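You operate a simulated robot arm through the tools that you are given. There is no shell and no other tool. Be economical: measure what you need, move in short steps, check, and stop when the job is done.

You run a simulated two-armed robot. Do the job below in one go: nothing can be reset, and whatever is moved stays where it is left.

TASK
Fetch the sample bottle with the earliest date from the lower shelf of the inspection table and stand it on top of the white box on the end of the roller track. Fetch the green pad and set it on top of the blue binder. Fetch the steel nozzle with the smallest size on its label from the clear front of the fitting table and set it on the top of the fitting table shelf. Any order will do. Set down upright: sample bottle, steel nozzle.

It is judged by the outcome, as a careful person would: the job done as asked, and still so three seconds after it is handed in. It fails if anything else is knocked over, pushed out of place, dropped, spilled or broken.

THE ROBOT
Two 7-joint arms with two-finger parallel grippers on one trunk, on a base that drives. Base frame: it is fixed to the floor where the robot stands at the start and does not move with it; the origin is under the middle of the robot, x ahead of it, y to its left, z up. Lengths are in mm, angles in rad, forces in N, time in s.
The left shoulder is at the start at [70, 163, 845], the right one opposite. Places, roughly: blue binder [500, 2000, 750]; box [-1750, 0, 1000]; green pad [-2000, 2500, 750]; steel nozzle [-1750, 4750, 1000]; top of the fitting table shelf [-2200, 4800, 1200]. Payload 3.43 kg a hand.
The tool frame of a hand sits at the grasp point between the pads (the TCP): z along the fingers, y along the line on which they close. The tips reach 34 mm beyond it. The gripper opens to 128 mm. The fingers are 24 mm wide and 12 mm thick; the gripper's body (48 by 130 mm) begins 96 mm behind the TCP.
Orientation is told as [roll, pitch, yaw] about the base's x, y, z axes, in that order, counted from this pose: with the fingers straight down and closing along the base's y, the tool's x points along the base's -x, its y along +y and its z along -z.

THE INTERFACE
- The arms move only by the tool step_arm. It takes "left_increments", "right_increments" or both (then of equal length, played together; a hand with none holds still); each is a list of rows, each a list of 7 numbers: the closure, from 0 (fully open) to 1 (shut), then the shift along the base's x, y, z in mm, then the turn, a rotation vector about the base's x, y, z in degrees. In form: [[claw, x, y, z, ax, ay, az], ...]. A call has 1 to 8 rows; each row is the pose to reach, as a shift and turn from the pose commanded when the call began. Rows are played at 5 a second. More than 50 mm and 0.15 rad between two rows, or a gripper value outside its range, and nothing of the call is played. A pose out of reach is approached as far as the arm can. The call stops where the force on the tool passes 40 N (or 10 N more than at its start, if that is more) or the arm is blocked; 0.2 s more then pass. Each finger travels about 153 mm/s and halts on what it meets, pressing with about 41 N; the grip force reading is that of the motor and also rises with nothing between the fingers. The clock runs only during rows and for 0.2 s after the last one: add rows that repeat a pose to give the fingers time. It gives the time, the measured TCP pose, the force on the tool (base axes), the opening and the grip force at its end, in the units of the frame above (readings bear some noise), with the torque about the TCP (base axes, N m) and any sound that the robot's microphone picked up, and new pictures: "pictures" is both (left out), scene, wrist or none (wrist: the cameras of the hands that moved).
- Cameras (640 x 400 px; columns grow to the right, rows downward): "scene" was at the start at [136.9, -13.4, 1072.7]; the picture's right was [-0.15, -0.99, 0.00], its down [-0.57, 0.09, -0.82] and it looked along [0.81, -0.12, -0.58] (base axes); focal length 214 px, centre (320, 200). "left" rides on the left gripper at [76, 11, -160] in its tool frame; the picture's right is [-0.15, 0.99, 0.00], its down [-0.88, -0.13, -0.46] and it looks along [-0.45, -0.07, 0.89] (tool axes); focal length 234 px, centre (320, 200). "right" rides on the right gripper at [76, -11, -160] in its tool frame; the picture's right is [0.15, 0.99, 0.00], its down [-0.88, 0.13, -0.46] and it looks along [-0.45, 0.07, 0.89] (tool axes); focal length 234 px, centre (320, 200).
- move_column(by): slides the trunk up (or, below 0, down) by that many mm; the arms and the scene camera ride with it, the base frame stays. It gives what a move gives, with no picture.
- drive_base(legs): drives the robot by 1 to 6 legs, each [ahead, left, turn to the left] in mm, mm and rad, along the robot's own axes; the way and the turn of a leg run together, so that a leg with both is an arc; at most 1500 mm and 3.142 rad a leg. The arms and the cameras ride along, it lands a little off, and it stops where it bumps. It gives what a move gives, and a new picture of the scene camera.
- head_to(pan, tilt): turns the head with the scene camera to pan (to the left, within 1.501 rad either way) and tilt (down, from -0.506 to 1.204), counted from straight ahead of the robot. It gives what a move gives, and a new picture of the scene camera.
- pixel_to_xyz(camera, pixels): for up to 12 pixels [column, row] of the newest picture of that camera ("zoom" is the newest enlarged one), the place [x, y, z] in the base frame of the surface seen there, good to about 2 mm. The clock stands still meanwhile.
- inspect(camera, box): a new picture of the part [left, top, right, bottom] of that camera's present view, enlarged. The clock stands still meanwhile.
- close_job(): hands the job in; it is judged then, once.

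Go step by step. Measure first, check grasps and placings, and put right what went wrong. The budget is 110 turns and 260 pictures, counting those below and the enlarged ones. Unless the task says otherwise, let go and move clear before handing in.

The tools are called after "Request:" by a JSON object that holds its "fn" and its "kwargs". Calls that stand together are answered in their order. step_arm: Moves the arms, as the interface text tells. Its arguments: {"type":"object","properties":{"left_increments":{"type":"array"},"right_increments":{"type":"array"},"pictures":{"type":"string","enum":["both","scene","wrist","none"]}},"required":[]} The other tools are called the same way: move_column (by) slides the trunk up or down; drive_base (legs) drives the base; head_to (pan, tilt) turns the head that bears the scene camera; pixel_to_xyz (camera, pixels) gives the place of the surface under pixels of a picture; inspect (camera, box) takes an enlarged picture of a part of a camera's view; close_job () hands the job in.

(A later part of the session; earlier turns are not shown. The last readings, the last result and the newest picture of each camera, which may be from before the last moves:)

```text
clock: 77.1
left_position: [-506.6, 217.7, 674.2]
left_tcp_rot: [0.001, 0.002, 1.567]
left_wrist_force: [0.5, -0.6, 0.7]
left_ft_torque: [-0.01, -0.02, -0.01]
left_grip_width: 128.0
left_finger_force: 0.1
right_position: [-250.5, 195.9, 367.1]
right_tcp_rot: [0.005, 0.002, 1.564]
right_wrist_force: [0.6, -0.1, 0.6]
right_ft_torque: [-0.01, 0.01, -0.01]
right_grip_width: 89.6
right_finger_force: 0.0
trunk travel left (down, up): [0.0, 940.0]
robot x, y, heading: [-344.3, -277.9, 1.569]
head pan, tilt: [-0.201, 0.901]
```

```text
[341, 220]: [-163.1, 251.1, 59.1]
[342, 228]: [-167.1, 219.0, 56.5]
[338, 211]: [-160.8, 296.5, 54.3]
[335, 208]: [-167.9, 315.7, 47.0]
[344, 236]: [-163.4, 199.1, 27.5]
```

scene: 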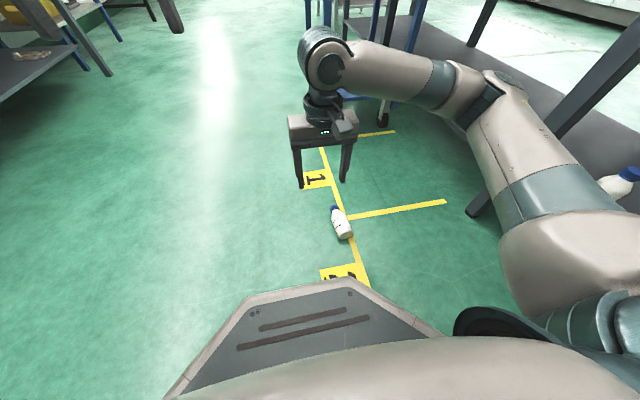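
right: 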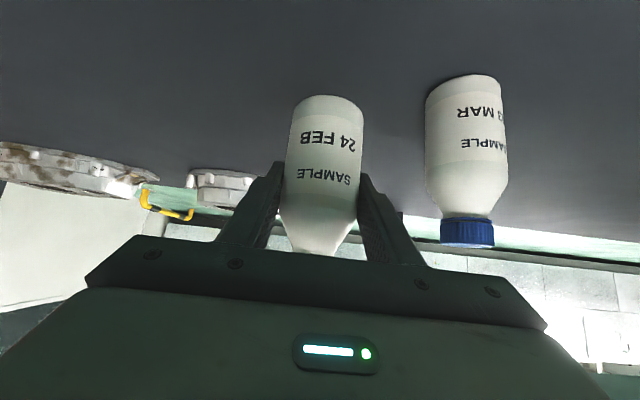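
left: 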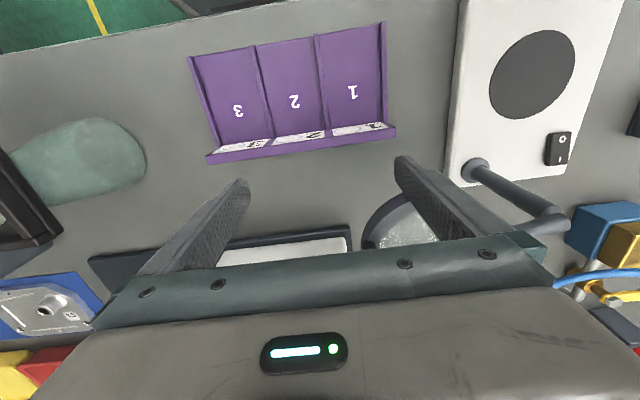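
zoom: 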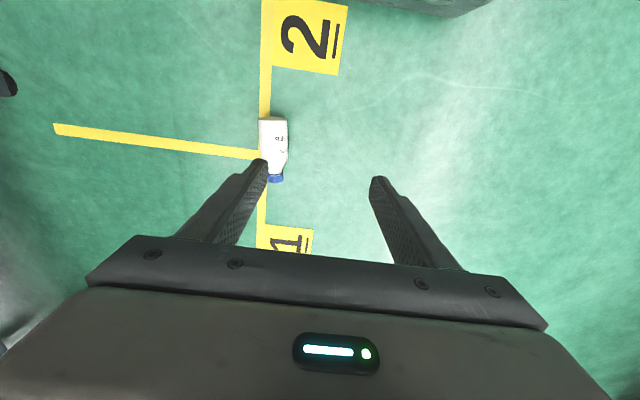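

The bottle axis is at x about −162, radius 28, tilted some 3° to y. I'll bring the right hand over y 258, down to a height just above it.

Request:
{"fn": "step_arm", "kwargs": {"right_increments": [[0.2, 25, 16, -38, 0, 0, 1], [0.2, 50, 32, -76, 0, 0, 2], [0.2, 75, 48, -114, 0, 0, 3], [0.2, 88, 61, -158, 0, 0, 3], [0.2, 88, 61, -205, 0, 0, 3], [0.2, 88, 61, -240, 0, 0, 3], [0.2, 88, 61, -240, 0, 0, 3]], "pictures": "both"}}

```text
clock: 78.7
left_position: [-506.0, 215.9, 674.9]
left_tcp_rot: [0.0, 0.001, 1.567]
left_wrist_force: [0.4, -0.3, -0.1]
left_ft_torque: [0.04, 0.0, 0.0]
left_grip_width: 127.8
left_finger_force: 0.0
right_position: [-161.3, 258.8, 124.6]
right_tcp_rot: [0.008, 0.001, 1.614]
right_wrist_force: [0.0, -0.3, -0.8]
right_ft_torque: [0.01, 0.0, 0.0]
right_grip_width: 102.3
right_finger_force: 0.0
trunk travel left (down, up): [0.0, 940.0]
robot x, y, heading: [-341.5, -281.1, 1.564]
head pan, tilt: [-0.201, 0.901]
```

scene: 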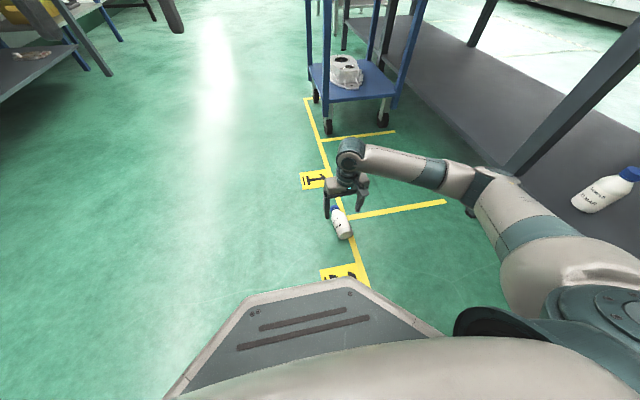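
right: 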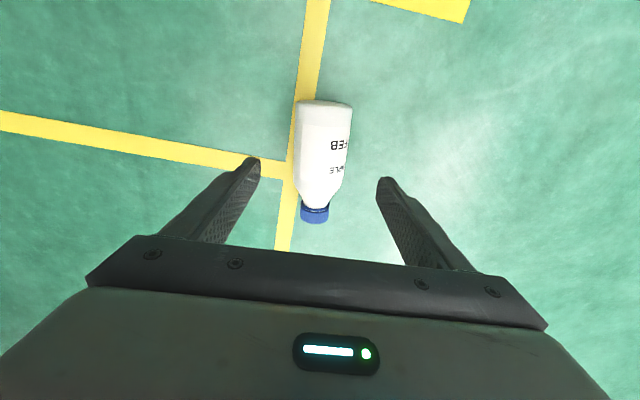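

The hand is centred over the bottle. I'll descend 82 mm and close.

Request:
{"fn": "step_arm", "kwargs": {"right_increments": [[0.2, 0, 0, -40, 0, 0, 0], [0.2, 0, 0, -70, 0, 0, 0], [0.2, 0, 0, -82, 0, 0, 0], [0.2, 0, 0, -82, 0, 0, 0], [0.6, 0, 0, -82, 0, 0, 0], [0.8, 0, 0, -82, 0, 0, 0], [0.8, 0, 0, -82, 0, 0, 0], [0.8, 0, 0, -82, 0, 0, 0]], "pictures": "wrist"}}

```text
clock: 80.5
left_position: [-505.5, 216.8, 674.0]
left_tcp_rot: [0.0, 0.002, 1.569]
left_wrist_force: [0.2, 0.0, 0.4]
left_ft_torque: [-0.02, 0.0, -0.04]
left_grip_width: 127.9
left_finger_force: 0.1
right_position: [-161.8, 259.8, 41.9]
right_tcp_rot: [0.007, 0.003, 1.617]
right_wrist_force: [0.1, 0.7, 0.2]
right_ft_torque: [0.1, 0.02, 0.03]
right_grip_width: 57.6
right_finger_force: 40.8
trunk travel left (down, up): [0.0, 940.0]
robot x, y, heading: [-341.5, -278.2, 1.57]
head pan, tilt: [-0.201, 0.901]
```

right: 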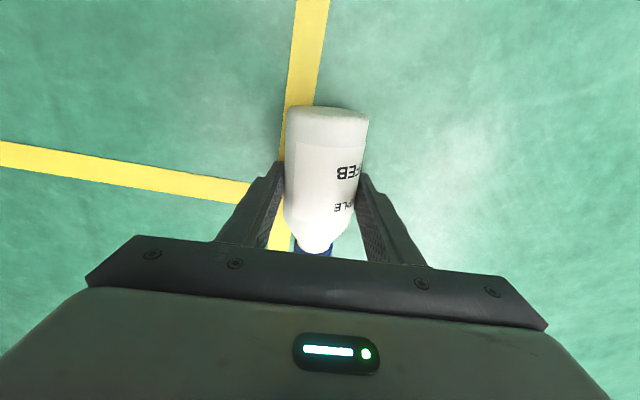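

The bottle is gripped (57.6 mm, 41 N). I'll lift, then turn the hand up to stand the bottle upright.

Request:
{"fn": "step_arm", "kwargs": {"right_increments": [[0.8, 0, 0, 30, 0, 0, 0], [0.8, 0, 0, 70, 0, 0, 0], [0.8, 0, 0, 110, 0, 0, 0], [0.8, 0, 0, 140, 0, 0, 0], [0.8, 0, 0, 165, 8, 0.35, 0], [0.8, 0, 0, 185, 16, 0.7, 0], [0.8, 0, 0, 205, 24, 1.05, 0], [0.8, 0, 0, 225, 32, 1.4, 0]], "pictures": "none"}}

Request:
{"fn": "step_arm", "kwargs": {"right_increments": [[0.8, 0, 0, 20, 8, 0.35, 0], [0.8, 0, 0, 40, 16, 0.7, 0], [0.8, 0, 0, 60, 24, 1.05, 0], [0.8, 0, 0, 80, 32, 1.4, 0], [0.8, 0, 0, 100, 40, 1.75, 0], [0.8, 0, 0, 120, 48, 2.1, 0], [0.8, 0, 0, 140, 56, 2.45, 0]], "pictures": "both"}}

```text
clock: 82.3
left_position: [-506.8, 215.6, 674.0]
left_tcp_rot: [-0.001, 0.001, 1.567]
left_wrist_force: [-0.4, -1.3, -0.3]
left_ft_torque: [0.05, -0.01, 0.01]
left_grip_width: 127.8
left_finger_force: 0.1
right_position: [-160.1, 257.3, 268.4]
right_tcp_rot: [0.004, -0.558, 1.617]
right_wrist_force: [1.1, -0.1, -2.5]
right_ft_torque: [-0.04, -0.01, 0.01]
right_grip_width: 57.1
right_finger_force: 41.5
trunk travel left (down, up): [0.0, 940.0]
robot x, y, heading: [-342.0, -279.9, 1.567]
head pan, tilt: [-0.201, 0.901]
```

```text
clock: 83.9
left_position: [-505.3, 216.4, 674.5]
left_tcp_rot: [0.001, 0.002, 1.567]
left_wrist_force: [0.1, 0.6, -0.2]
left_ft_torque: [0.03, 0.01, 0.02]
left_grip_width: 128.2
left_finger_force: 0.1
right_position: [-175.0, 307.3, 388.5]
right_tcp_rot: [-0.013, -1.539, 1.636]
right_wrist_force: [-1.0, 0.0, -2.5]
right_ft_torque: [-0.03, 0.0, 0.01]
right_grip_width: 56.6
right_finger_force: 40.9
right hand out of reach, approached as far as the arm can: row 2, 3, 4, 5, 6, 7
trunk travel left (down, up): [0.0, 940.0]
robot x, y, heading: [-347.4, -276.5, 1.567]
head pan, tilt: [-0.201, 0.901]
```

scene: 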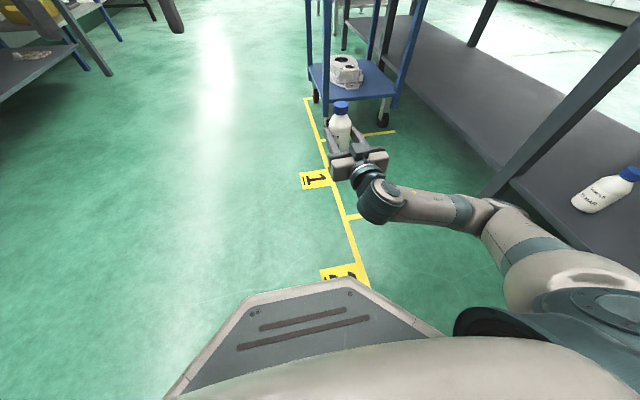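
right: 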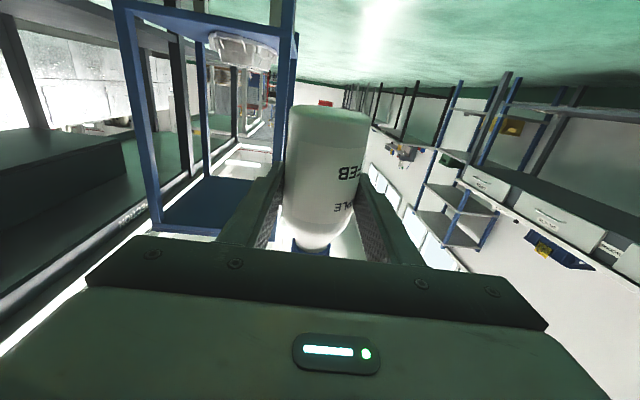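

The bottle now stands upright in the hand (grip 56.6 mm). I'll turn left in small legs, checking the grip.

Request:
{"fn": "drive_base", "kwargs": {"legs": [[0, 0, 0.3]]}}

Request:
{"fn": "drive_base", "kwargs": {"legs": [[0, 0, 0.4], [0, 0, 0.4]]}}

```text
clock: 85.3
left_position: [-646.4, 144.9, 674.0]
left_tcp_rot: [0.002, 0.002, 1.87]
left_wrist_force: [0.2, 0.4, 0.1]
left_ft_torque: [0.01, -0.01, -0.03]
left_grip_width: 128.0
left_finger_force: 0.1
right_position: [-357.3, 330.0, 387.4]
right_tcp_rot: [-0.014, -1.534, 1.936]
right_wrist_force: [0.2, 0.1, -2.8]
right_ft_torque: [-0.03, 0.01, 0.03]
right_grip_width: 56.5
right_finger_force: 40.7
trunk travel left (down, up): [0.0, 940.0]
robot x, y, heading: [-340.0, -279.8, 1.871]
head pan, tilt: [-0.201, 0.901]
```

scene: 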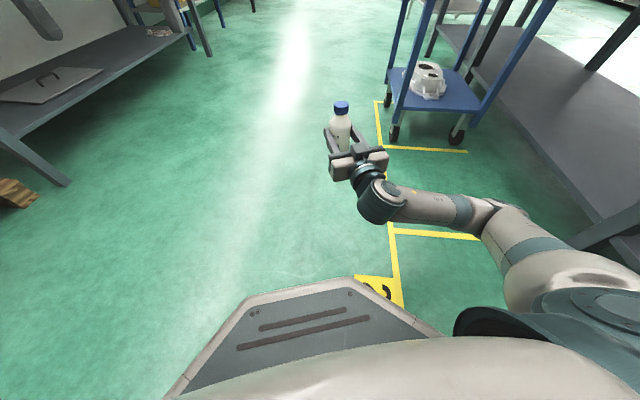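

```text
clock: 88.1
left_position: [-857.2, -193.3, 673.8]
left_tcp_rot: [0.002, 0.002, 2.657]
left_wrist_force: [0.0, 0.4, 0.2]
left_ft_torque: [-0.01, 0.0, 0.05]
left_grip_width: 128.1
left_finger_force: 0.1
right_position: [-784.4, 142.2, 388.4]
right_tcp_rot: [-0.019, -1.535, 2.725]
right_wrist_force: [-0.3, 0.2, -3.2]
right_ft_torque: [-0.02, -0.06, 0.01]
right_grip_width: 56.3
right_finger_force: 40.7
trunk travel left (down, up): [0.0, 940.0]
robot x, y, heading: [-344.2, -278.4, 2.653]
head pan, tilt: [-0.201, 0.901]
```

scene: 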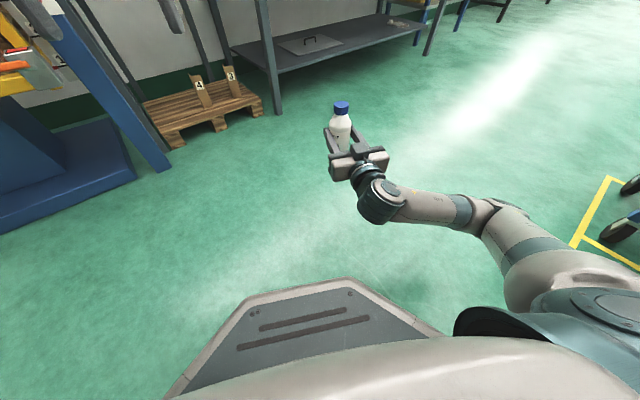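

Still held. I'll finish the turn, raise the trunk and look at the roller track.

Request:
{"fn": "drive_base", "kwargs": {"legs": [[0, 0, 0.48]]}}

Request:
{"fn": "move_column", "kwargs": {"by": 400}}

Request:
{"fn": "move_column", "kwargs": {"by": 330}}

Request:
{"fn": "head_to", "kwargs": {"pan": -0.1, "tilt": 0.5}}

```text
clock: 89.8
left_position: [-839.5, -439.9, 674.0]
left_tcp_rot: [0.001, 0.001, 3.135]
left_wrist_force: [0.5, 0.4, 0.3]
left_ft_torque: [0.03, 0.01, -0.03]
left_grip_width: 128.1
left_finger_force: 0.2
right_position: [-928.6, -107.4, 388.6]
right_tcp_rot: [-0.017, -1.534, -3.076]
right_wrist_force: [0.0, -0.5, -2.8]
right_ft_torque: [0.0, -0.01, 0.03]
right_grip_width: 56.3
right_finger_force: 41.4
trunk travel left (down, up): [0.0, 940.0]
robot x, y, heading: [-345.3, -278.1, 3.135]
head pan, tilt: [-0.201, 0.901]
```

scene: 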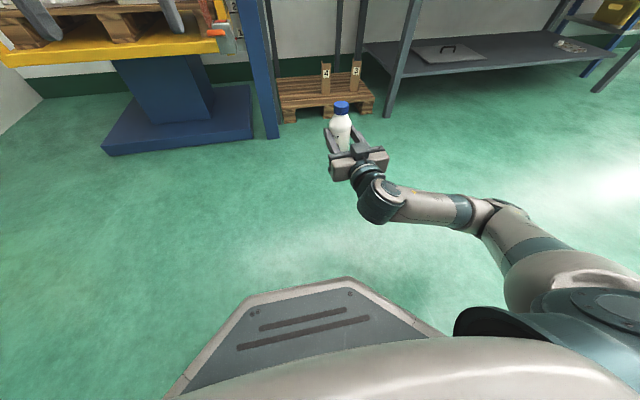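

```text
clock: 93.7
left_position: [-839.0, -439.9, 1073.6]
left_tcp_rot: [0.001, 0.003, 3.134]
left_wrist_force: [-0.3, 0.0, -0.3]
left_ft_torque: [0.02, 0.0, 0.01]
left_grip_width: 128.1
left_finger_force: 0.0
right_position: [-929.2, -107.6, 789.0]
right_tcp_rot: [-0.02, -1.534, -3.076]
right_wrist_force: [-0.4, -0.4, -2.6]
right_ft_torque: [0.01, -0.02, 0.0]
right_grip_width: 56.2
right_finger_force: 40.8
trunk travel left (down, up): [-400.0, 540.0]
robot x, y, heading: [-348.8, -279.1, 3.137]
head pan, tilt: [-0.201, 0.901]
```

```text
clock: 96.9
left_position: [-839.3, -438.0, 1404.4]
left_tcp_rot: [0.003, 0.001, 3.135]
left_wrist_force: [-0.1, 0.2, 1.2]
left_ft_torque: [-0.02, 0.02, 0.0]
left_grip_width: 128.0
left_finger_force: 0.1
right_position: [-930.2, -109.4, 1118.0]
right_tcp_rot: [-0.021, -1.535, -3.073]
right_wrist_force: [0.3, 0.3, -3.5]
right_ft_torque: [-0.02, -0.03, 0.02]
right_grip_width: 56.5
right_finger_force: 41.1
trunk travel left (down, up): [-730.0, 210.0]
robot x, y, heading: [-348.5, -277.7, 3.136]
head pan, tilt: [-0.201, 0.901]
```

```text
clock: 97.8
left_position: [-839.0, -438.7, 1404.7]
left_tcp_rot: [0.001, 0.002, 3.134]
left_wrist_force: [0.1, 0.2, 0.0]
left_ft_torque: [0.03, 0.02, 0.0]
left_grip_width: 127.8
left_finger_force: 0.1
right_position: [-929.6, -107.1, 1118.6]
right_tcp_rot: [-0.022, -1.535, -3.073]
right_wrist_force: [0.6, 0.2, -3.0]
right_ft_torque: [0.01, -0.02, 0.02]
right_grip_width: 56.5
right_finger_force: 41.7
trunk travel left (down, up): [-730.0, 210.0]
robot x, y, heading: [-341.2, -280.2, 3.131]
head pan, tilt: [-0.099, 0.499]
```

scene: 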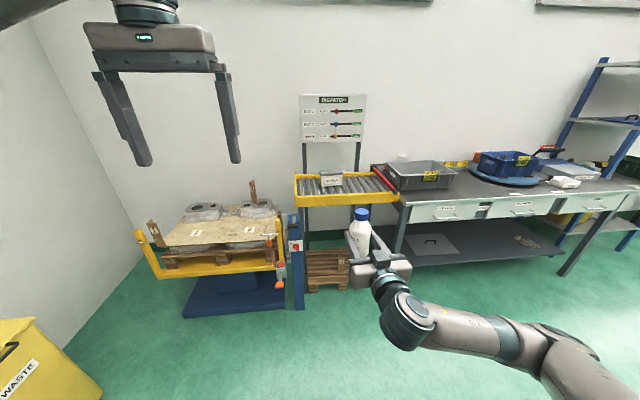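

Request:
{"fn": "inspect", "kwargs": {"camera": "scene", "box": [280, 150, 420, 237]}}

Request:
{"fn": "pixel_to_xyz", "kwargs": {"camera": "scene", "pixels": [[322, 184], [343, 183], [331, 174], [320, 173], [342, 172], [331, 184], [300, 202], [390, 196], [290, 255], [360, 150], [380, 178], [310, 260]]}}

```text
4.57 times, centred on (350, 194) of scene
```

zoom: 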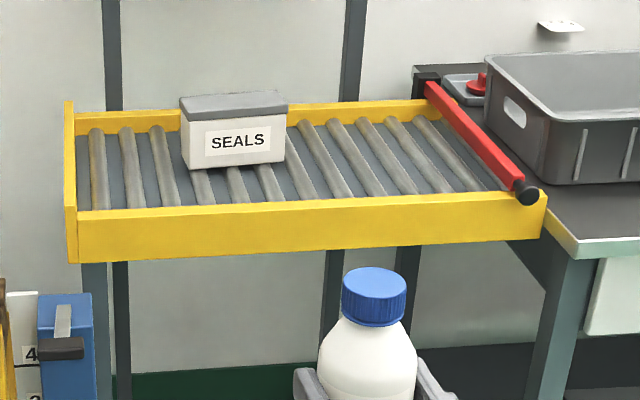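

```text
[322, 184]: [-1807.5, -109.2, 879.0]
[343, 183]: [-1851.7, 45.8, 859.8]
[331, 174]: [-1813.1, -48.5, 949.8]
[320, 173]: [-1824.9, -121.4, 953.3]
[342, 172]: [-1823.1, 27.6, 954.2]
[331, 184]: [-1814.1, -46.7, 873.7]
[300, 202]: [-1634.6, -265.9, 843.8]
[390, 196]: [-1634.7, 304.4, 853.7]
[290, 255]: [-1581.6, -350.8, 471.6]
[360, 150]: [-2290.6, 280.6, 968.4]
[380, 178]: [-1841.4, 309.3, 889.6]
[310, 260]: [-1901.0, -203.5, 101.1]
```

The white SEALS box stands on the rollers at (331,178). I'll measure its top face.

Request:
{"fn": "pixel_to_xyz", "kwargs": {"camera": "zoom", "pixels": [[190, 118], [285, 112], [235, 112], [235, 104], [190, 104], [280, 98], [235, 98], [235, 150], [100, 240], [500, 220], [350, 60]]}}

```text
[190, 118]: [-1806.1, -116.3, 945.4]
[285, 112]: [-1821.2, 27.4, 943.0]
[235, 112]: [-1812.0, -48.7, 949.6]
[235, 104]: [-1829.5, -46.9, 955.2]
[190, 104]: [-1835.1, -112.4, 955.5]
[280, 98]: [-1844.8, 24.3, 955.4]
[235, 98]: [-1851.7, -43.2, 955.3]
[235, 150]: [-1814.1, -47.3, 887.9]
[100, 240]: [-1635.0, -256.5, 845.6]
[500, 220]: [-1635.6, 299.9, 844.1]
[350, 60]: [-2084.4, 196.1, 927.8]
```

Box top is at z 955.5, front edge x −1812, y −118 to 30. I'll drive ahead 650 with the bottle held above and recheck.

Request:
{"fn": "drive_base", "kwargs": {"legs": [[300, 0, 0], [350, -60, 0]]}}

Request:
{"fn": "head_to", "kwargs": {"pan": -0.15, "tilt": 0.65}}

```text
clock: 101.8
left_position: [-1491.4, -379.3, 1404.0]
left_tcp_rot: [0.002, -0.001, 3.14]
left_wrist_force: [0.4, 0.8, 0.7]
left_ft_torque: [-0.02, 0.0, -0.02]
left_grip_width: 128.1
left_finger_force: 0.0
right_position: [-1581.6, -48.6, 1118.1]
right_tcp_rot: [-0.023, -1.534, -3.066]
right_wrist_force: [0.3, 0.5, -2.6]
right_ft_torque: [-0.02, -0.06, 0.01]
right_grip_width: 56.3
right_finger_force: 41.0
trunk travel left (down, up): [-730.0, 210.0]
robot x, y, heading: [-996.1, -217.9, 3.137]
head pan, tilt: [-0.099, 0.499]
```

scene: 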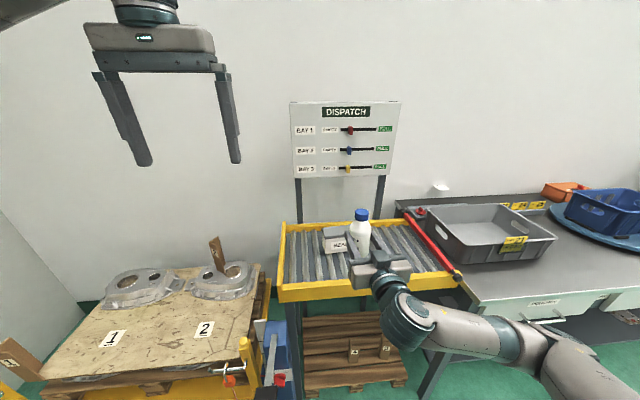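

```text
clock: 102.5
left_position: [-1492.1, -380.6, 1405.3]
left_tcp_rot: [0.0, 0.001, 3.14]
left_wrist_force: [-0.4, -0.8, 0.8]
left_ft_torque: [0.01, -0.01, 0.03]
left_grip_width: 128.0
left_finger_force: 0.0
right_position: [-1582.7, -48.8, 1117.6]
right_tcp_rot: [-0.016, -1.534, -3.073]
right_wrist_force: [0.0, -0.2, -3.1]
right_ft_torque: [-0.02, -0.05, -0.01]
right_grip_width: 56.2
right_finger_force: 41.2
trunk travel left (down, up): [-730.0, 210.0]
robot x, y, heading: [-996.2, -213.9, 3.143]
head pan, tilt: [-0.15, 0.649]
```

scene: 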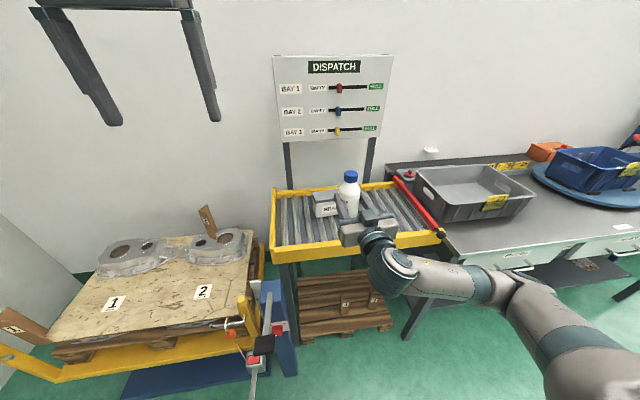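

The bottle is in front of the box in view. I'll zoom to measure the box and the bottle's base and lean.

Request:
{"fn": "inspect", "kwargs": {"camera": "scene", "box": [290, 160, 410, 235]}}

Request:
{"fn": "pixel_to_xyz", "kwargs": {"camera": "zoom", "pixels": [[140, 205], [190, 205], [240, 200], [140, 175], [190, 172], [230, 168], [320, 75], [315, 300], [300, 170], [345, 170], [320, 170]]}}

```text
5.33 times, centred on (350, 198) of scene
```

zoom: 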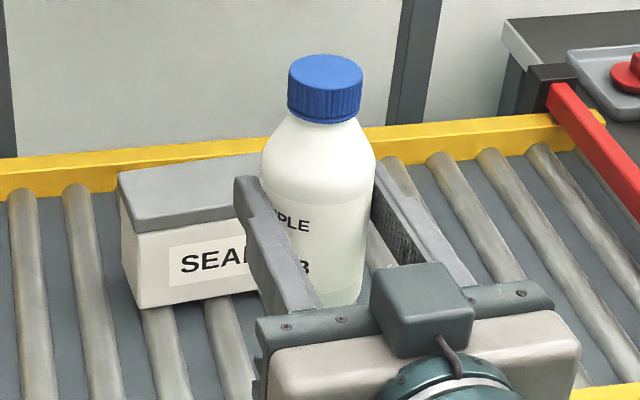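

```text
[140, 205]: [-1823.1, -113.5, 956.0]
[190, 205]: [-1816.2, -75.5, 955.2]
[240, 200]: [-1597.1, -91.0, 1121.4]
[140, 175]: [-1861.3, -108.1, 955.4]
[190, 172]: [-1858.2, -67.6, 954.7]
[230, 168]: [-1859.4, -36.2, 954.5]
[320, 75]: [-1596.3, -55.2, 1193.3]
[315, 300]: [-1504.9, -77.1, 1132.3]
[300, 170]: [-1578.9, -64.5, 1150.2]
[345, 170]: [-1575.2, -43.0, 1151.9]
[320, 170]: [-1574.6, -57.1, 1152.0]
```

The bottle base is about 60 mm under the TCP, and the box-top centre is about (−1850,−45). I'll extend the arm over it with a 2° lean correction.

Request:
{"fn": "step_arm", "kwargs": {"right_increments": [[0.8, -40, 1, 0, 0, 0.5, 0], [0.8, -80, 2, 0, 0, 1, 0], [0.8, -120, 3, 0, 0, 1.5, 0], [0.8, -160, 4, 0, 0, 2, 0], [0.8, -200, 5, 0, 0, 2, 0], [0.8, -235, 6, 0, 0, 2, 0], [0.8, -255, 7, -20, 0, 2, 0], [0.8, -255, 7, -60, 0, 2, 0]], "pictures": "both"}}

Request:
{"fn": "inspect", "kwargs": {"camera": "scene", "box": [290, 140, 410, 215]}}

```text
clock: 104.3
left_position: [-1490.7, -380.7, 1404.5]
left_tcp_rot: [0.0, 0.002, 3.14]
left_wrist_force: [0.4, 0.0, 0.1]
left_ft_torque: [0.02, 0.0, -0.01]
left_grip_width: 127.9
left_finger_force: 0.1
right_position: [-1834.7, -42.4, 1058.9]
right_tcp_rot: [-1.237, -1.568, -1.852]
right_wrist_force: [0.5, 0.2, -2.5]
right_ft_torque: [0.01, -0.04, 0.02]
right_grip_width: 56.1
right_finger_force: 41.1
trunk travel left (down, up): [-730.0, 210.0]
robot x, y, heading: [-994.5, -212.6, 3.138]
head pan, tilt: [-0.15, 0.649]
```

scene: 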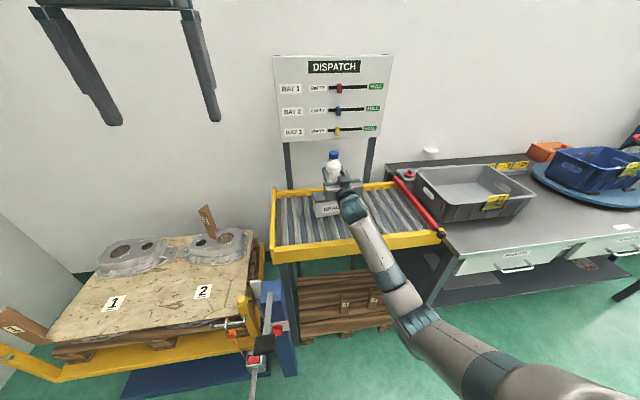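
right: 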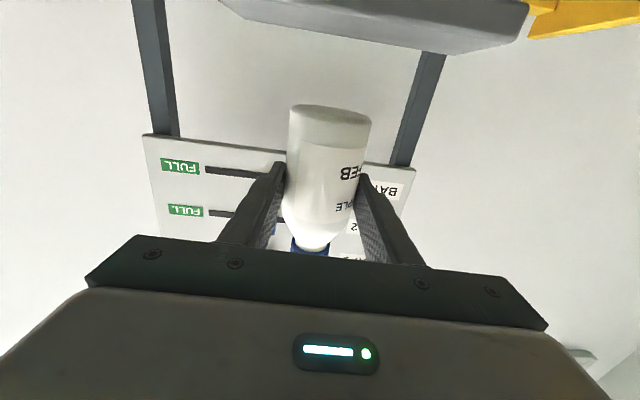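

```text
5.33 times, centred on (350, 178) of scene
```

zoom: 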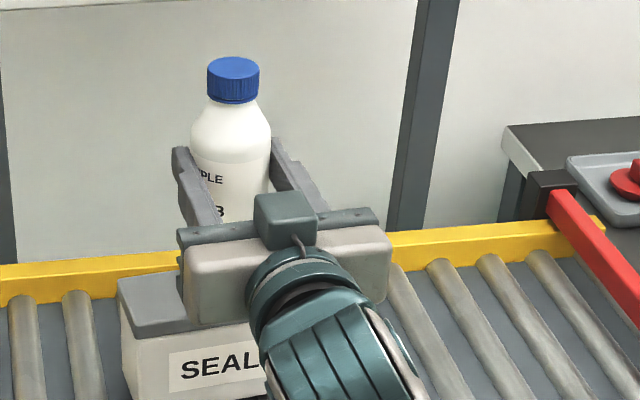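

The bottle is over the box. I'll lower slowly until contact.

Request:
{"fn": "step_arm", "kwargs": {"right_increments": [[0.8, 0, 0, -20, 0, 0, 0], [0.8, 0, 0, -32, 0, 0, 0], [0.8, 0, 0, -36, 0, 0, 0], [0.8, 0, 0, -39, 0, 0, 0], [0.8, 0, 0, -41, 0, 0, 0], [0.8, 0, 0, -43, 0, 0, 0]], "pictures": "wrist"}}

```text
clock: 105.7
left_position: [-1491.6, -379.6, 1404.5]
left_tcp_rot: [0.002, 0.001, 3.141]
left_wrist_force: [-0.9, -0.3, 0.8]
left_ft_torque: [0.0, 0.0, -0.01]
left_grip_width: 128.0
left_finger_force: 0.1
right_position: [-1837.6, -42.4, 1015.0]
right_tcp_rot: [-1.027, -1.569, -2.063]
right_wrist_force: [-0.1, 0.1, -3.1]
right_ft_torque: [-0.02, -0.04, -0.02]
right_grip_width: 56.1
right_finger_force: 40.8
trunk travel left (down, up): [-730.0, 210.0]
robot x, y, heading: [-995.3, -219.7, 3.145]
head pan, tilt: [-0.15, 0.649]
```

right: 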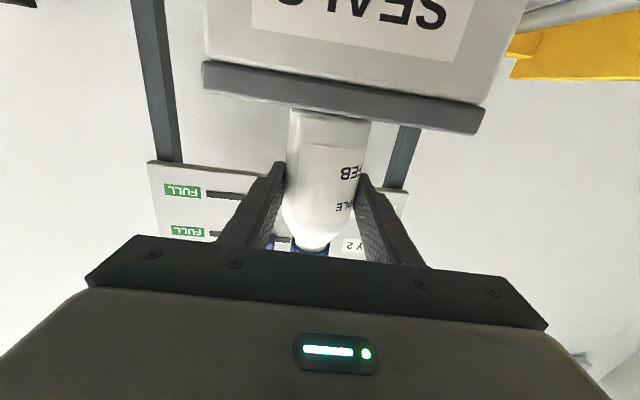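

No contact yet (force still −3 N). I'll continue in 2 mm steps.

Request:
{"fn": "step_arm", "kwargs": {"right_increments": [[0.8, 0, 0, -2, 0, 0, 0], [0.8, 0, 0, -4, 0, 0, 0], [0.8, 0, 0, -5, 0, 0, 0], [0.8, 0, 0, -5, 0, 0, 0]], "pictures": "wrist"}}

Request:
{"fn": "inspect", "kwargs": {"camera": "right", "box": [240, 40, 420, 152]}}

```text
clock: 106.7
left_position: [-1489.8, -379.2, 1405.1]
left_tcp_rot: [0.003, 0.0, 3.141]
left_wrist_force: [-0.6, -0.1, 0.1]
left_ft_torque: [0.01, 0.01, 0.03]
left_grip_width: 128.1
left_finger_force: 0.1
right_position: [-1838.1, -41.9, 1013.2]
right_tcp_rot: [-2.614, -1.564, -0.476]
right_wrist_force: [-3.8, 3.1, 13.0]
right_ft_torque: [-0.08, 0.08, 0.01]
right_grip_width: 56.1
right_finger_force: 40.9
trunk travel left (down, up): [-730.0, 210.0]
robot x, y, heading: [-998.1, -215.4, 3.143]
head pan, tilt: [-0.15, 0.649]
```

right: 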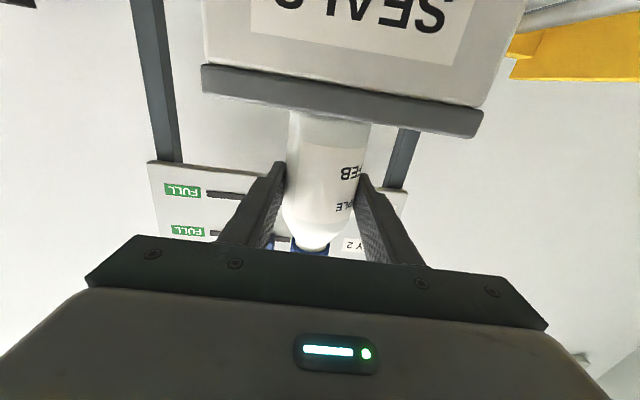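

```text
3.56 times, centred on (330, 96) of right
```

zoom: 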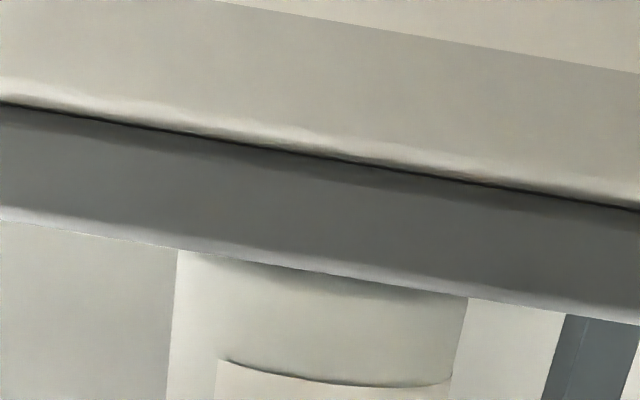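

Contact felt (+13 N): the bottle stands on the box. I'll ease 2 mm, open partly and check.

Request:
{"fn": "step_arm", "kwargs": {"right_increments": [[0.8, 0, 0, 2, 0, 0, 0], [0.8, 0, 0, 3, 0, 0, 0], [0.5, 0, 0, 3, 0, 0, 0], [0.35, 0, 0, 3, 0, 0, 0], [0.3, 0, 0, 3, 0, 0, 0]], "pictures": "both"}}

```text
clock: 107.9
left_position: [-1491.2, -380.4, 1403.5]
left_tcp_rot: [0.002, 0.002, 3.14]
left_wrist_force: [-0.2, 0.5, -0.5]
left_ft_torque: [0.01, 0.01, -0.01]
left_grip_width: 128.1
left_finger_force: 0.1
right_position: [-1838.1, -43.4, 1013.8]
right_tcp_rot: [-0.906, -1.568, -2.183]
right_wrist_force: [-0.2, -0.7, -0.4]
right_ft_torque: [-0.01, 0.01, 0.0]
right_grip_width: 89.6
right_finger_force: 0.1
trunk travel left (down, up): [-730.0, 210.0]
robot x, y, heading: [-995.9, -213.0, 3.142]
head pan, tilt: [-0.15, 0.649]
```

scene: 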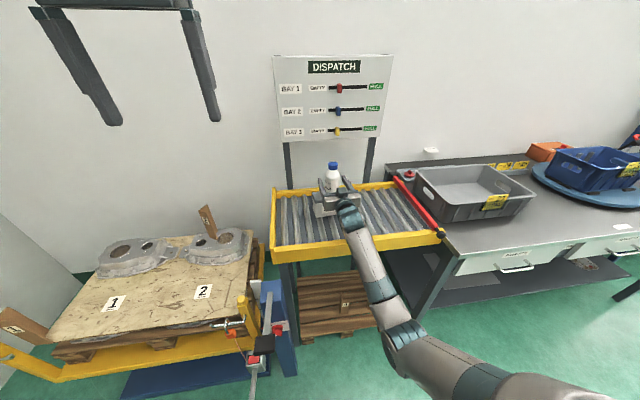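
right: 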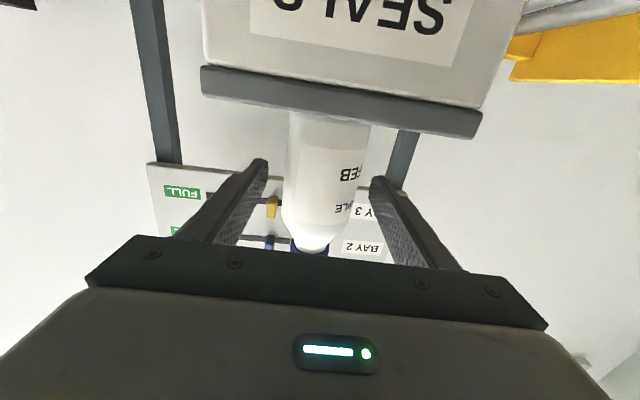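

The bottle stands free on the box. I'll withdraw straight back along the fingers.

Request:
{"fn": "step_arm", "kwargs": {"right_increments": [[0.3, 30, 2, 0, 0, 0, 0], [0.3, 65, 4, 0, 0, 0, 0], [0.3, 105, 7, 0, 0, 0, 0], [0.3, 150, 10, 0, 0, 0, 0], [0.3, 195, 13, 20, 0, 0, 0], [0.3, 235, 16, 40, 0, 0, 0]], "pictures": "scene"}}

Request:
{"fn": "inspect", "kwargs": {"camera": "scene", "box": [290, 140, 410, 215]}}

```text
clock: 109.3
left_position: [-1489.6, -381.2, 1404.8]
left_tcp_rot: [0.002, 0.0, 3.141]
left_wrist_force: [0.2, -0.8, -0.8]
left_ft_torque: [0.0, 0.02, 0.01]
left_grip_width: 128.2
left_finger_force: 0.0
right_position: [-1603.1, -28.5, 1052.4]
right_tcp_rot: [-1.221, -1.569, -1.865]
right_wrist_force: [0.2, -0.5, 0.8]
right_ft_torque: [0.02, -0.03, 0.01]
right_grip_width: 89.7
right_finger_force: 0.0
trunk travel left (down, up): [-730.0, 210.0]
robot x, y, heading: [-998.0, -218.5, 3.14]
head pan, tilt: [-0.15, 0.649]
```

scene: 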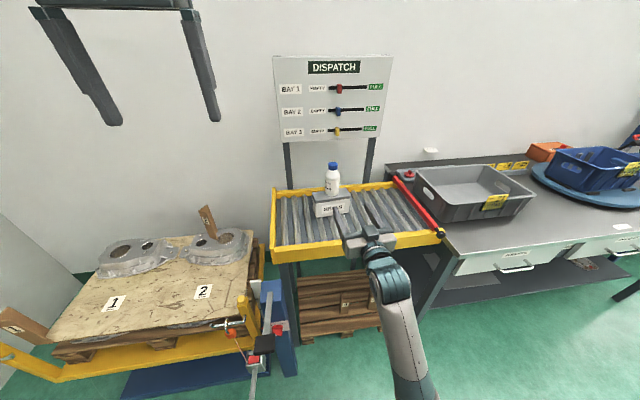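

```text
5.33 times, centred on (350, 178) of scene
```

zoom: 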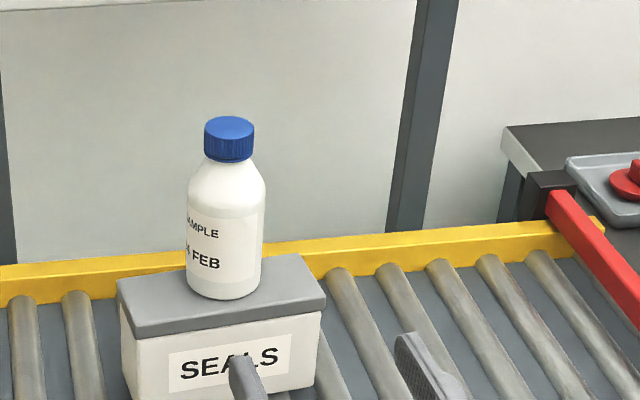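

The bottle stands upright on the box. I'll back off, point the right hand down again, and look along the aisle towards the pad.

Request:
{"fn": "drive_base", "kwargs": {"legs": [[-350, 0, 0]]}}

Request:
{"fn": "step_arm", "kwargs": {"right_increments": [[0.3, 0, 0, 10, 0, -8, 0], [0.3, 0, 0, 20, 0, -16, 0], [0.3, 0, 0, 30, 0, -24, 0], [0.3, 0, 0, 40, 0, -32, 0], [0.3, 0, 0, 50, 0, -40, 0], [0.3, 0, 0, 60, 0, -48, 0], [0.3, 0, 0, 70, 0, -56, 0], [0.3, 0, 0, 80, 0, -64, 0]], "pictures": "none"}}

Request:
{"fn": "step_arm", "kwargs": {"right_increments": [[0.3, 10, 0, 0, 0, -8, 0], [0.3, 20, 0, 0, 0, -16, 0], [0.3, 40, 0, 0, 0, -24, 0], [0.3, 70, 0, 0, 0, -24, 0], [0.3, 100, 0, 0, 0, -24, 0]], "pictures": "none"}}

Request:
{"fn": "head_to", "kwargs": {"pan": -1.0, "tilt": 0.5}}

```text
clock: 111.5
left_position: [-1144.8, -381.2, 1405.0]
left_tcp_rot: [0.002, 0.003, -3.136]
left_wrist_force: [-0.2, 0.6, 0.3]
left_ft_torque: [-0.01, 0.02, 0.01]
left_grip_width: 127.9
left_finger_force: 0.1
right_position: [-1258.4, -30.5, 1050.8]
right_tcp_rot: [-1.092, -1.567, -1.995]
right_wrist_force: [0.8, 0.1, 0.4]
right_ft_torque: [0.0, 0.01, -0.02]
right_grip_width: 89.5
right_finger_force: 0.0
trunk travel left (down, up): [-730.0, 210.0]
robot x, y, heading: [-651.1, -216.2, -3.14]
head pan, tilt: [-0.15, 0.649]
```

scene: 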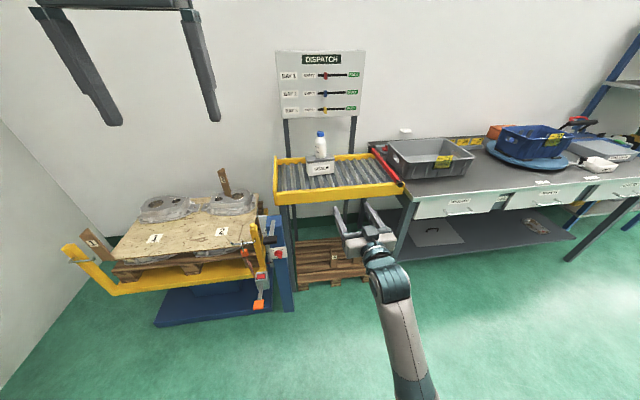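

```text
clock: 113.5
left_position: [-1143.8, -381.6, 1404.4]
left_tcp_rot: [0.001, 0.003, -3.138]
left_wrist_force: [0.4, 0.1, 0.9]
left_ft_torque: [0.0, 0.02, 0.02]
left_grip_width: 128.1
left_finger_force: 0.1
right_position: [-1339.4, 60.2, 1043.2]
right_tcp_rot: [0.007, -0.533, 3.128]
right_wrist_force: [0.3, 0.7, 0.8]
right_ft_torque: [0.01, -0.03, 0.03]
right_grip_width: 89.5
right_finger_force: 0.0
right hand out of reach, approached as far as the arm can: row 5, 6, 7, 8
trunk travel left (down, up): [-730.0, 210.0]
robot x, y, heading: [-650.5, -214.2, -3.137]
head pan, tilt: [-0.15, 0.649]
stopped in row 8 (right hand): the arm was blocked; the commanded pose is now the measured one
```

```text
clock: 114.7
left_position: [-1143.5, -382.1, 1404.7]
left_tcp_rot: [0.001, 0.001, -3.137]
left_wrist_force: [0.1, 0.8, 0.3]
left_ft_torque: [-0.01, -0.02, 0.0]
left_grip_width: 127.9
left_finger_force: 0.0
right_position: [-1297.3, 125.0, 1029.4]
right_tcp_rot: [0.008, -0.114, 3.133]
right_wrist_force: [0.0, 0.0, 0.2]
right_ft_torque: [0.02, 0.0, -0.03]
right_grip_width: 89.7
right_finger_force: 0.1
right hand out of reach, approached as far as the arm can: row 1, 2, 3, 4, 5
trunk travel left (down, up): [-730.0, 210.0]
robot x, y, heading: [-650.0, -215.3, -3.136]
head pan, tilt: [-0.15, 0.649]
```

```text
clock: 115.9
left_position: [-1144.0, -381.1, 1404.1]
left_tcp_rot: [0.002, 0.002, -3.139]
left_wrist_force: [-0.5, 0.1, 0.0]
left_ft_torque: [0.01, 0.02, 0.04]
left_grip_width: 127.9
left_finger_force: 0.0
right_position: [-1298.3, 126.3, 1029.3]
right_tcp_rot: [0.008, -0.114, 3.13]
right_wrist_force: [-0.1, 0.1, -0.7]
right_ft_torque: [0.0, 0.03, 0.01]
right_grip_width: 89.7
right_finger_force: 0.0
trunk travel left (down, up): [-730.0, 210.0]
robot x, y, heading: [-650.1, -214.2, -3.141]
head pan, tilt: [-1.0, 0.499]
```

scene: 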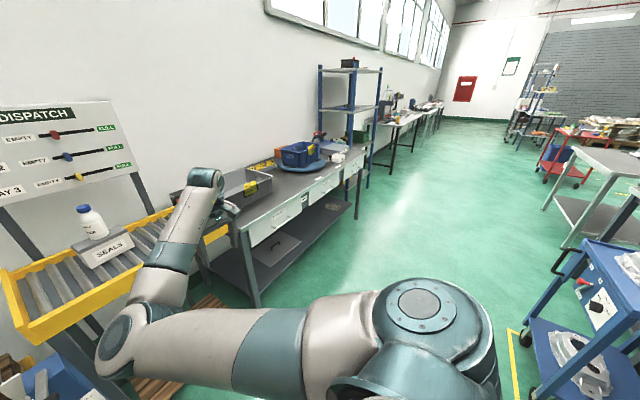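

The bottle is still standing at (90,222), but the right arm is in an awkward fold. I'll bring the hand up and in to its normal pose.

Request:
{"fn": "step_arm", "kwargs": {"right_increments": [[0.3, 25, -19, 35, 0, -1, 0], [0.3, 50, -38, 70, 0, -2, 0], [0.3, 75, -57, 105, 0, -3, 0], [0.3, 100, -76, 140, 0, -4, 0], [0.3, 125, -95, 175, 0, -5, 0], [0.3, 150, -114, 210, 0, -6, 0], [0.3, 175, -133, 245, 0, -6.5, 0], [0.3, 200, -152, 280, 0, -6.5, 0]], "pictures": "both"}}

```text
clock: 117.7
left_position: [-1140.1, -383.2, 1405.4]
left_tcp_rot: [0.001, -0.002, -3.138]
left_wrist_force: [0.3, -0.4, -0.1]
left_ft_torque: [-0.03, 0.04, 0.0]
left_grip_width: 128.0
left_finger_force: 0.0
right_position: [-1022.2, 160.1, 1292.5]
right_tcp_rot: [0.005, -0.004, 3.131]
right_wrist_force: [0.3, -0.4, -0.3]
right_ft_torque: [0.02, 0.09, 0.01]
right_grip_width: 89.7
right_finger_force: 0.1
right hand out of reach, approached as far as the arm can: row 1, 2, 3, 4, 5, 6, 7, 8
trunk travel left (down, up): [-730.0, 210.0]
robot x, y, heading: [-654.1, -215.0, -3.133]
head pan, tilt: [-1.0, 0.499]
```

scene: 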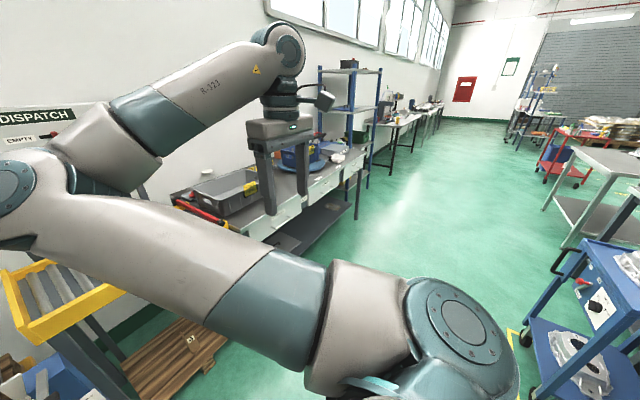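
right: 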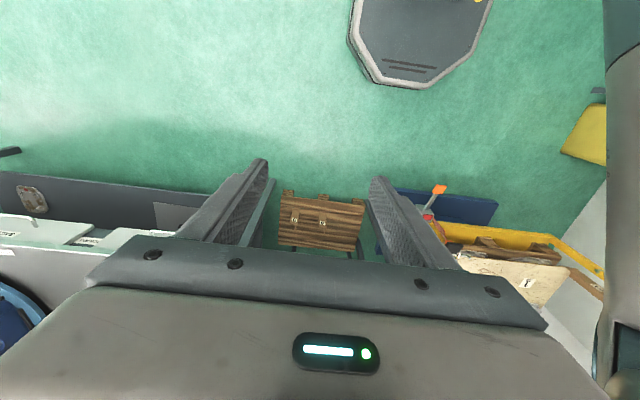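

The right arm is on the wrong elbow branch (elbow inside). I'll stretch it straight ahead to let it unfold.

Request:
{"fn": "step_arm", "kwargs": {"right_increments": [[0.3, -45, 0, -10, 0, 0, 0], [0.3, -90, 0, -20, 0, 0, 0], [0.3, -135, 0, -30, 0, 0, 0], [0.3, -180, 0, -40, 0, 0, 0], [0.3, -225, 0, -50, 0, 0, 0], [0.3, -270, 0, -60, 0, 0, 0], [0.3, -315, 0, -70, 0, 0, 0], [0.3, -360, 0, -80, 0, 0, 0]], "pictures": "scene"}}

```text
clock: 119.5
left_position: [-1145.9, -380.4, 1405.0]
left_tcp_rot: [0.002, 0.002, -3.139]
left_wrist_force: [0.0, 0.2, 0.5]
left_ft_torque: [-0.02, -0.02, -0.01]
left_grip_width: 128.0
left_finger_force: 0.1
right_position: [-1397.5, 155.4, 1208.1]
right_tcp_rot: [0.008, 0.0, 3.13]
right_wrist_force: [0.0, -0.8, -0.5]
right_ft_torque: [-0.04, -0.01, 0.01]
right_grip_width: 89.8
right_finger_force: 0.1
right hand out of reach, approached as far as the arm can: row 1, 2, 3, 4
trunk travel left (down, up): [-730.0, 210.0]
robot x, y, heading: [-646.8, -213.7, -3.136]
head pan, tilt: [-1.0, 0.499]
```

scene: 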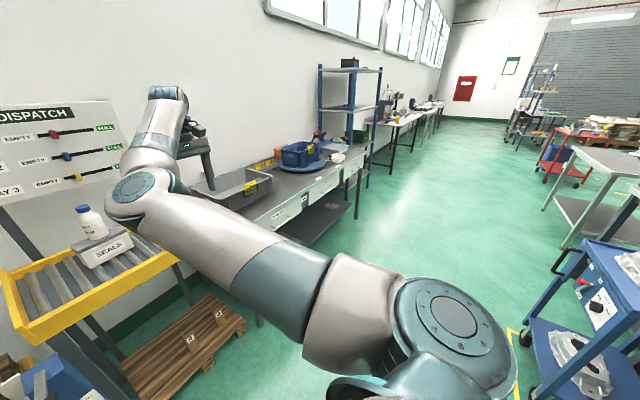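

Reachable again. I'll swing the hand inward while extended, so the elbow can move to the outside, then retract a little.

Request:
{"fn": "step_arm", "kwargs": {"right_increments": [[0.3, -10, -40, 0, 0, 0, 0], [0.3, -20, -80, 0, 0, 0, 0], [0.3, -30, -120, 0, 0, 0, 0], [0.3, -40, -160, 0, 0, 0, 0], [0.3, -40, -200, 0, 0, 0, 0], [0.3, -20, -230, 0, 0, 0, 0], [0.3, 20, -240, 0, 0, 0, 0], [0.3, 60, -240, 0, 0, 0, 0]], "pictures": "scene"}}

```text
clock: 121.3
left_position: [-1144.6, -382.3, 1404.7]
left_tcp_rot: [0.0, 0.001, -3.137]
left_wrist_force: [1.0, -0.4, -0.7]
left_ft_torque: [0.0, 0.03, 0.04]
left_grip_width: 127.9
left_finger_force: 0.1
right_position: [-1426.0, -75.5, 1219.8]
right_tcp_rot: [0.006, -0.001, 3.132]
right_wrist_force: [-0.3, -0.4, -0.3]
right_ft_torque: [0.03, 0.01, -0.01]
right_grip_width: 89.7
right_finger_force: 0.0
right hand out of reach, approached as far as the arm can: row 6, 7, 8
trunk travel left (down, up): [-730.0, 210.0]
robot x, y, heading: [-648.1, -215.8, -3.139]
head pan, tilt: [-1.0, 0.499]
```

scene: 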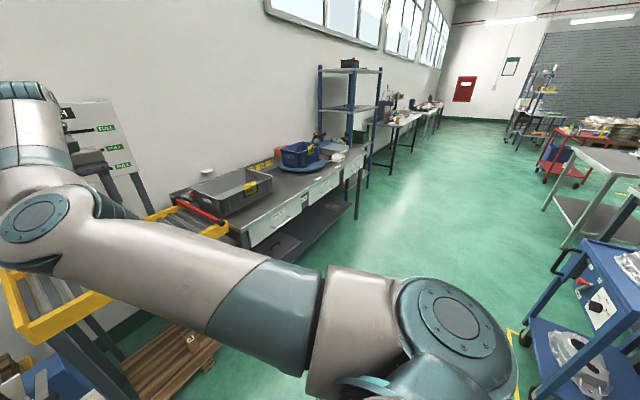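

The elbow stays inside. I'll go back through the horizontal-finger pose, where it was outside, to unfold it properly.

Request:
{"fn": "step_arm", "kwargs": {"right_increments": [[0.3, 0, 5, -20, 0, 8, 0], [0.3, 0, 10, -40, 0, 16, 0], [0.3, 0, 15, -60, 0, 24, 0], [0.3, 0, 20, -80, 0, 32, 0], [0.3, 0, 25, -100, 0, 40, 0], [0.3, 0, 30, -120, 0, 48, 0], [0.3, 0, 35, -140, 0, 56, 0], [0.3, 0, 40, -160, 0, 64, 0]], "pictures": "none"}}

Request:
{"fn": "step_arm", "kwargs": {"right_increments": [[0.3, 20, 0, 0, 0, 8, 0], [0.3, 40, 0, 0, 0, 16, 0], [0.3, 70, 0, 0, 0, 22, 0], [0.3, 100, 0, 0, 0, 22, 0], [0.3, 130, 0, 0, 0, 22, 0], [0.3, 160, 0, 0, 0, 22, 0]], "pictures": "scene"}}

```text
clock: 123.3
left_position: [-1144.8, -381.3, 1405.3]
left_tcp_rot: [0.001, 0.0, -3.137]
left_wrist_force: [-0.1, -0.2, -0.1]
left_ft_torque: [0.01, 0.02, 0.03]
left_grip_width: 127.9
left_finger_force: 0.1
right_position: [-1435.8, 16.9, 1082.7]
right_tcp_rot: [-0.099, -1.154, -3.102]
right_wrist_force: [0.1, 0.1, -0.6]
right_ft_torque: [0.04, 0.02, 0.02]
right_grip_width: 89.5
right_finger_force: 0.0
right hand out of reach, approached as far as the arm can: row 1, 2, 3
trunk travel left (down, up): [-730.0, 210.0]
robot x, y, heading: [-645.8, -216.0, -3.139]
head pan, tilt: [-1.0, 0.499]
stopped in row 8 (right hand): the arm was blocked; the commanded pose is now the measured one
```

```text
clock: 124.7
left_position: [-1143.8, -382.1, 1404.7]
left_tcp_rot: [0.0, -0.001, -3.139]
left_wrist_force: [0.1, -0.9, 0.8]
left_ft_torque: [0.01, 0.01, 0.01]
left_grip_width: 128.3
left_finger_force: 0.0
right_position: [-1274.6, 11.2, 1082.0]
right_tcp_rot: [-0.402, -1.533, -2.792]
right_wrist_force: [0.4, -0.6, 0.1]
right_ft_torque: [0.04, -0.02, -0.04]
right_grip_width: 89.6
right_finger_force: 0.1
trunk travel left (down, up): [-730.0, 210.0]
robot x, y, heading: [-651.1, -214.2, -3.136]
head pan, tilt: [-1.0, 0.499]
```

scene: 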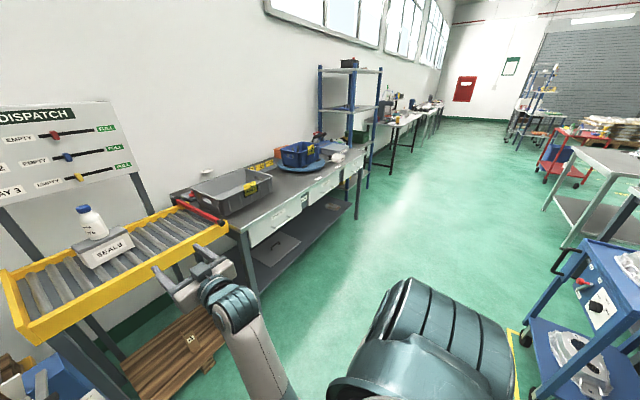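

The elbow is now low and neutral. I'll lower the hand, then point it down there, mirroring the way it came up.

Request:
{"fn": "step_arm", "kwargs": {"right_increments": [[0.3, 5, 10, -40, 0, 0, 0], [0.3, 10, 20, -80, 0, 0, 0], [0.3, 15, 30, -120, 0, -4, 0], [0.3, 20, 40, -150, 0, -12, 0], [0.3, 25, 50, -180, 0, -20, 0], [0.3, 30, 60, -200, 0, -28, 0], [0.3, 35, 60, -220, 0, -36, 0], [0.3, 40, 60, -240, 0, -44, 0]], "pictures": "none"}}

Request:
{"fn": "step_arm", "kwargs": {"right_increments": [[0.3, 5, 0, 0, 0, -8, 0], [0.3, 10, 0, 0, 0, -16, 0], [0.3, 15, 0, 0, 0, -24, 0], [0.3, 20, 0, 0, 0, -32, 0], [0.3, 25, 0, 0, 0, -40, 0], [0.3, 30, 0, 0, 0, -44, 0]], "pictures": "scene"}}

```text
clock: 126.5
left_position: [-1145.1, -382.4, 1404.2]
left_tcp_rot: [0.0, 0.002, -3.138]
left_wrist_force: [0.0, 0.2, 0.2]
left_ft_torque: [0.01, -0.02, -0.02]
left_grip_width: 128.0
left_finger_force: 0.0
right_position: [-1236.3, 73.3, 840.4]
right_tcp_rot: [-0.067, -0.766, -3.124]
right_wrist_force: [-0.9, 0.2, -0.7]
right_ft_torque: [0.0, 0.0, 0.0]
right_grip_width: 89.5
right_finger_force: 0.1
trunk travel left (down, up): [-730.0, 210.0]
robot x, y, heading: [-649.0, -218.5, -3.139]
head pan, tilt: [-1.0, 0.499]
```

```text
clock: 127.9
left_position: [-1143.9, -383.7, 1404.1]
left_tcp_rot: [-0.001, 0.002, -3.139]
left_wrist_force: [0.1, -0.2, 0.7]
left_ft_torque: [-0.01, 0.02, 0.02]
left_grip_width: 127.8
left_finger_force: 0.1
right_position: [-1205.4, 73.0, 841.9]
right_tcp_rot: [-0.057, 0.002, -3.129]
right_wrist_force: [-0.4, 0.2, 1.1]
right_ft_torque: [0.02, -0.01, 0.01]
right_grip_width: 89.7
right_finger_force: 0.1
trunk travel left (down, up): [-730.0, 210.0]
robot x, y, heading: [-654.4, -215.6, -3.141]
head pan, tilt: [-1.0, 0.499]
```

scene: 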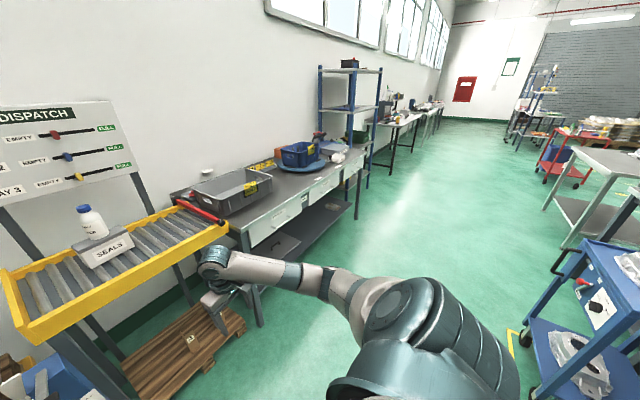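

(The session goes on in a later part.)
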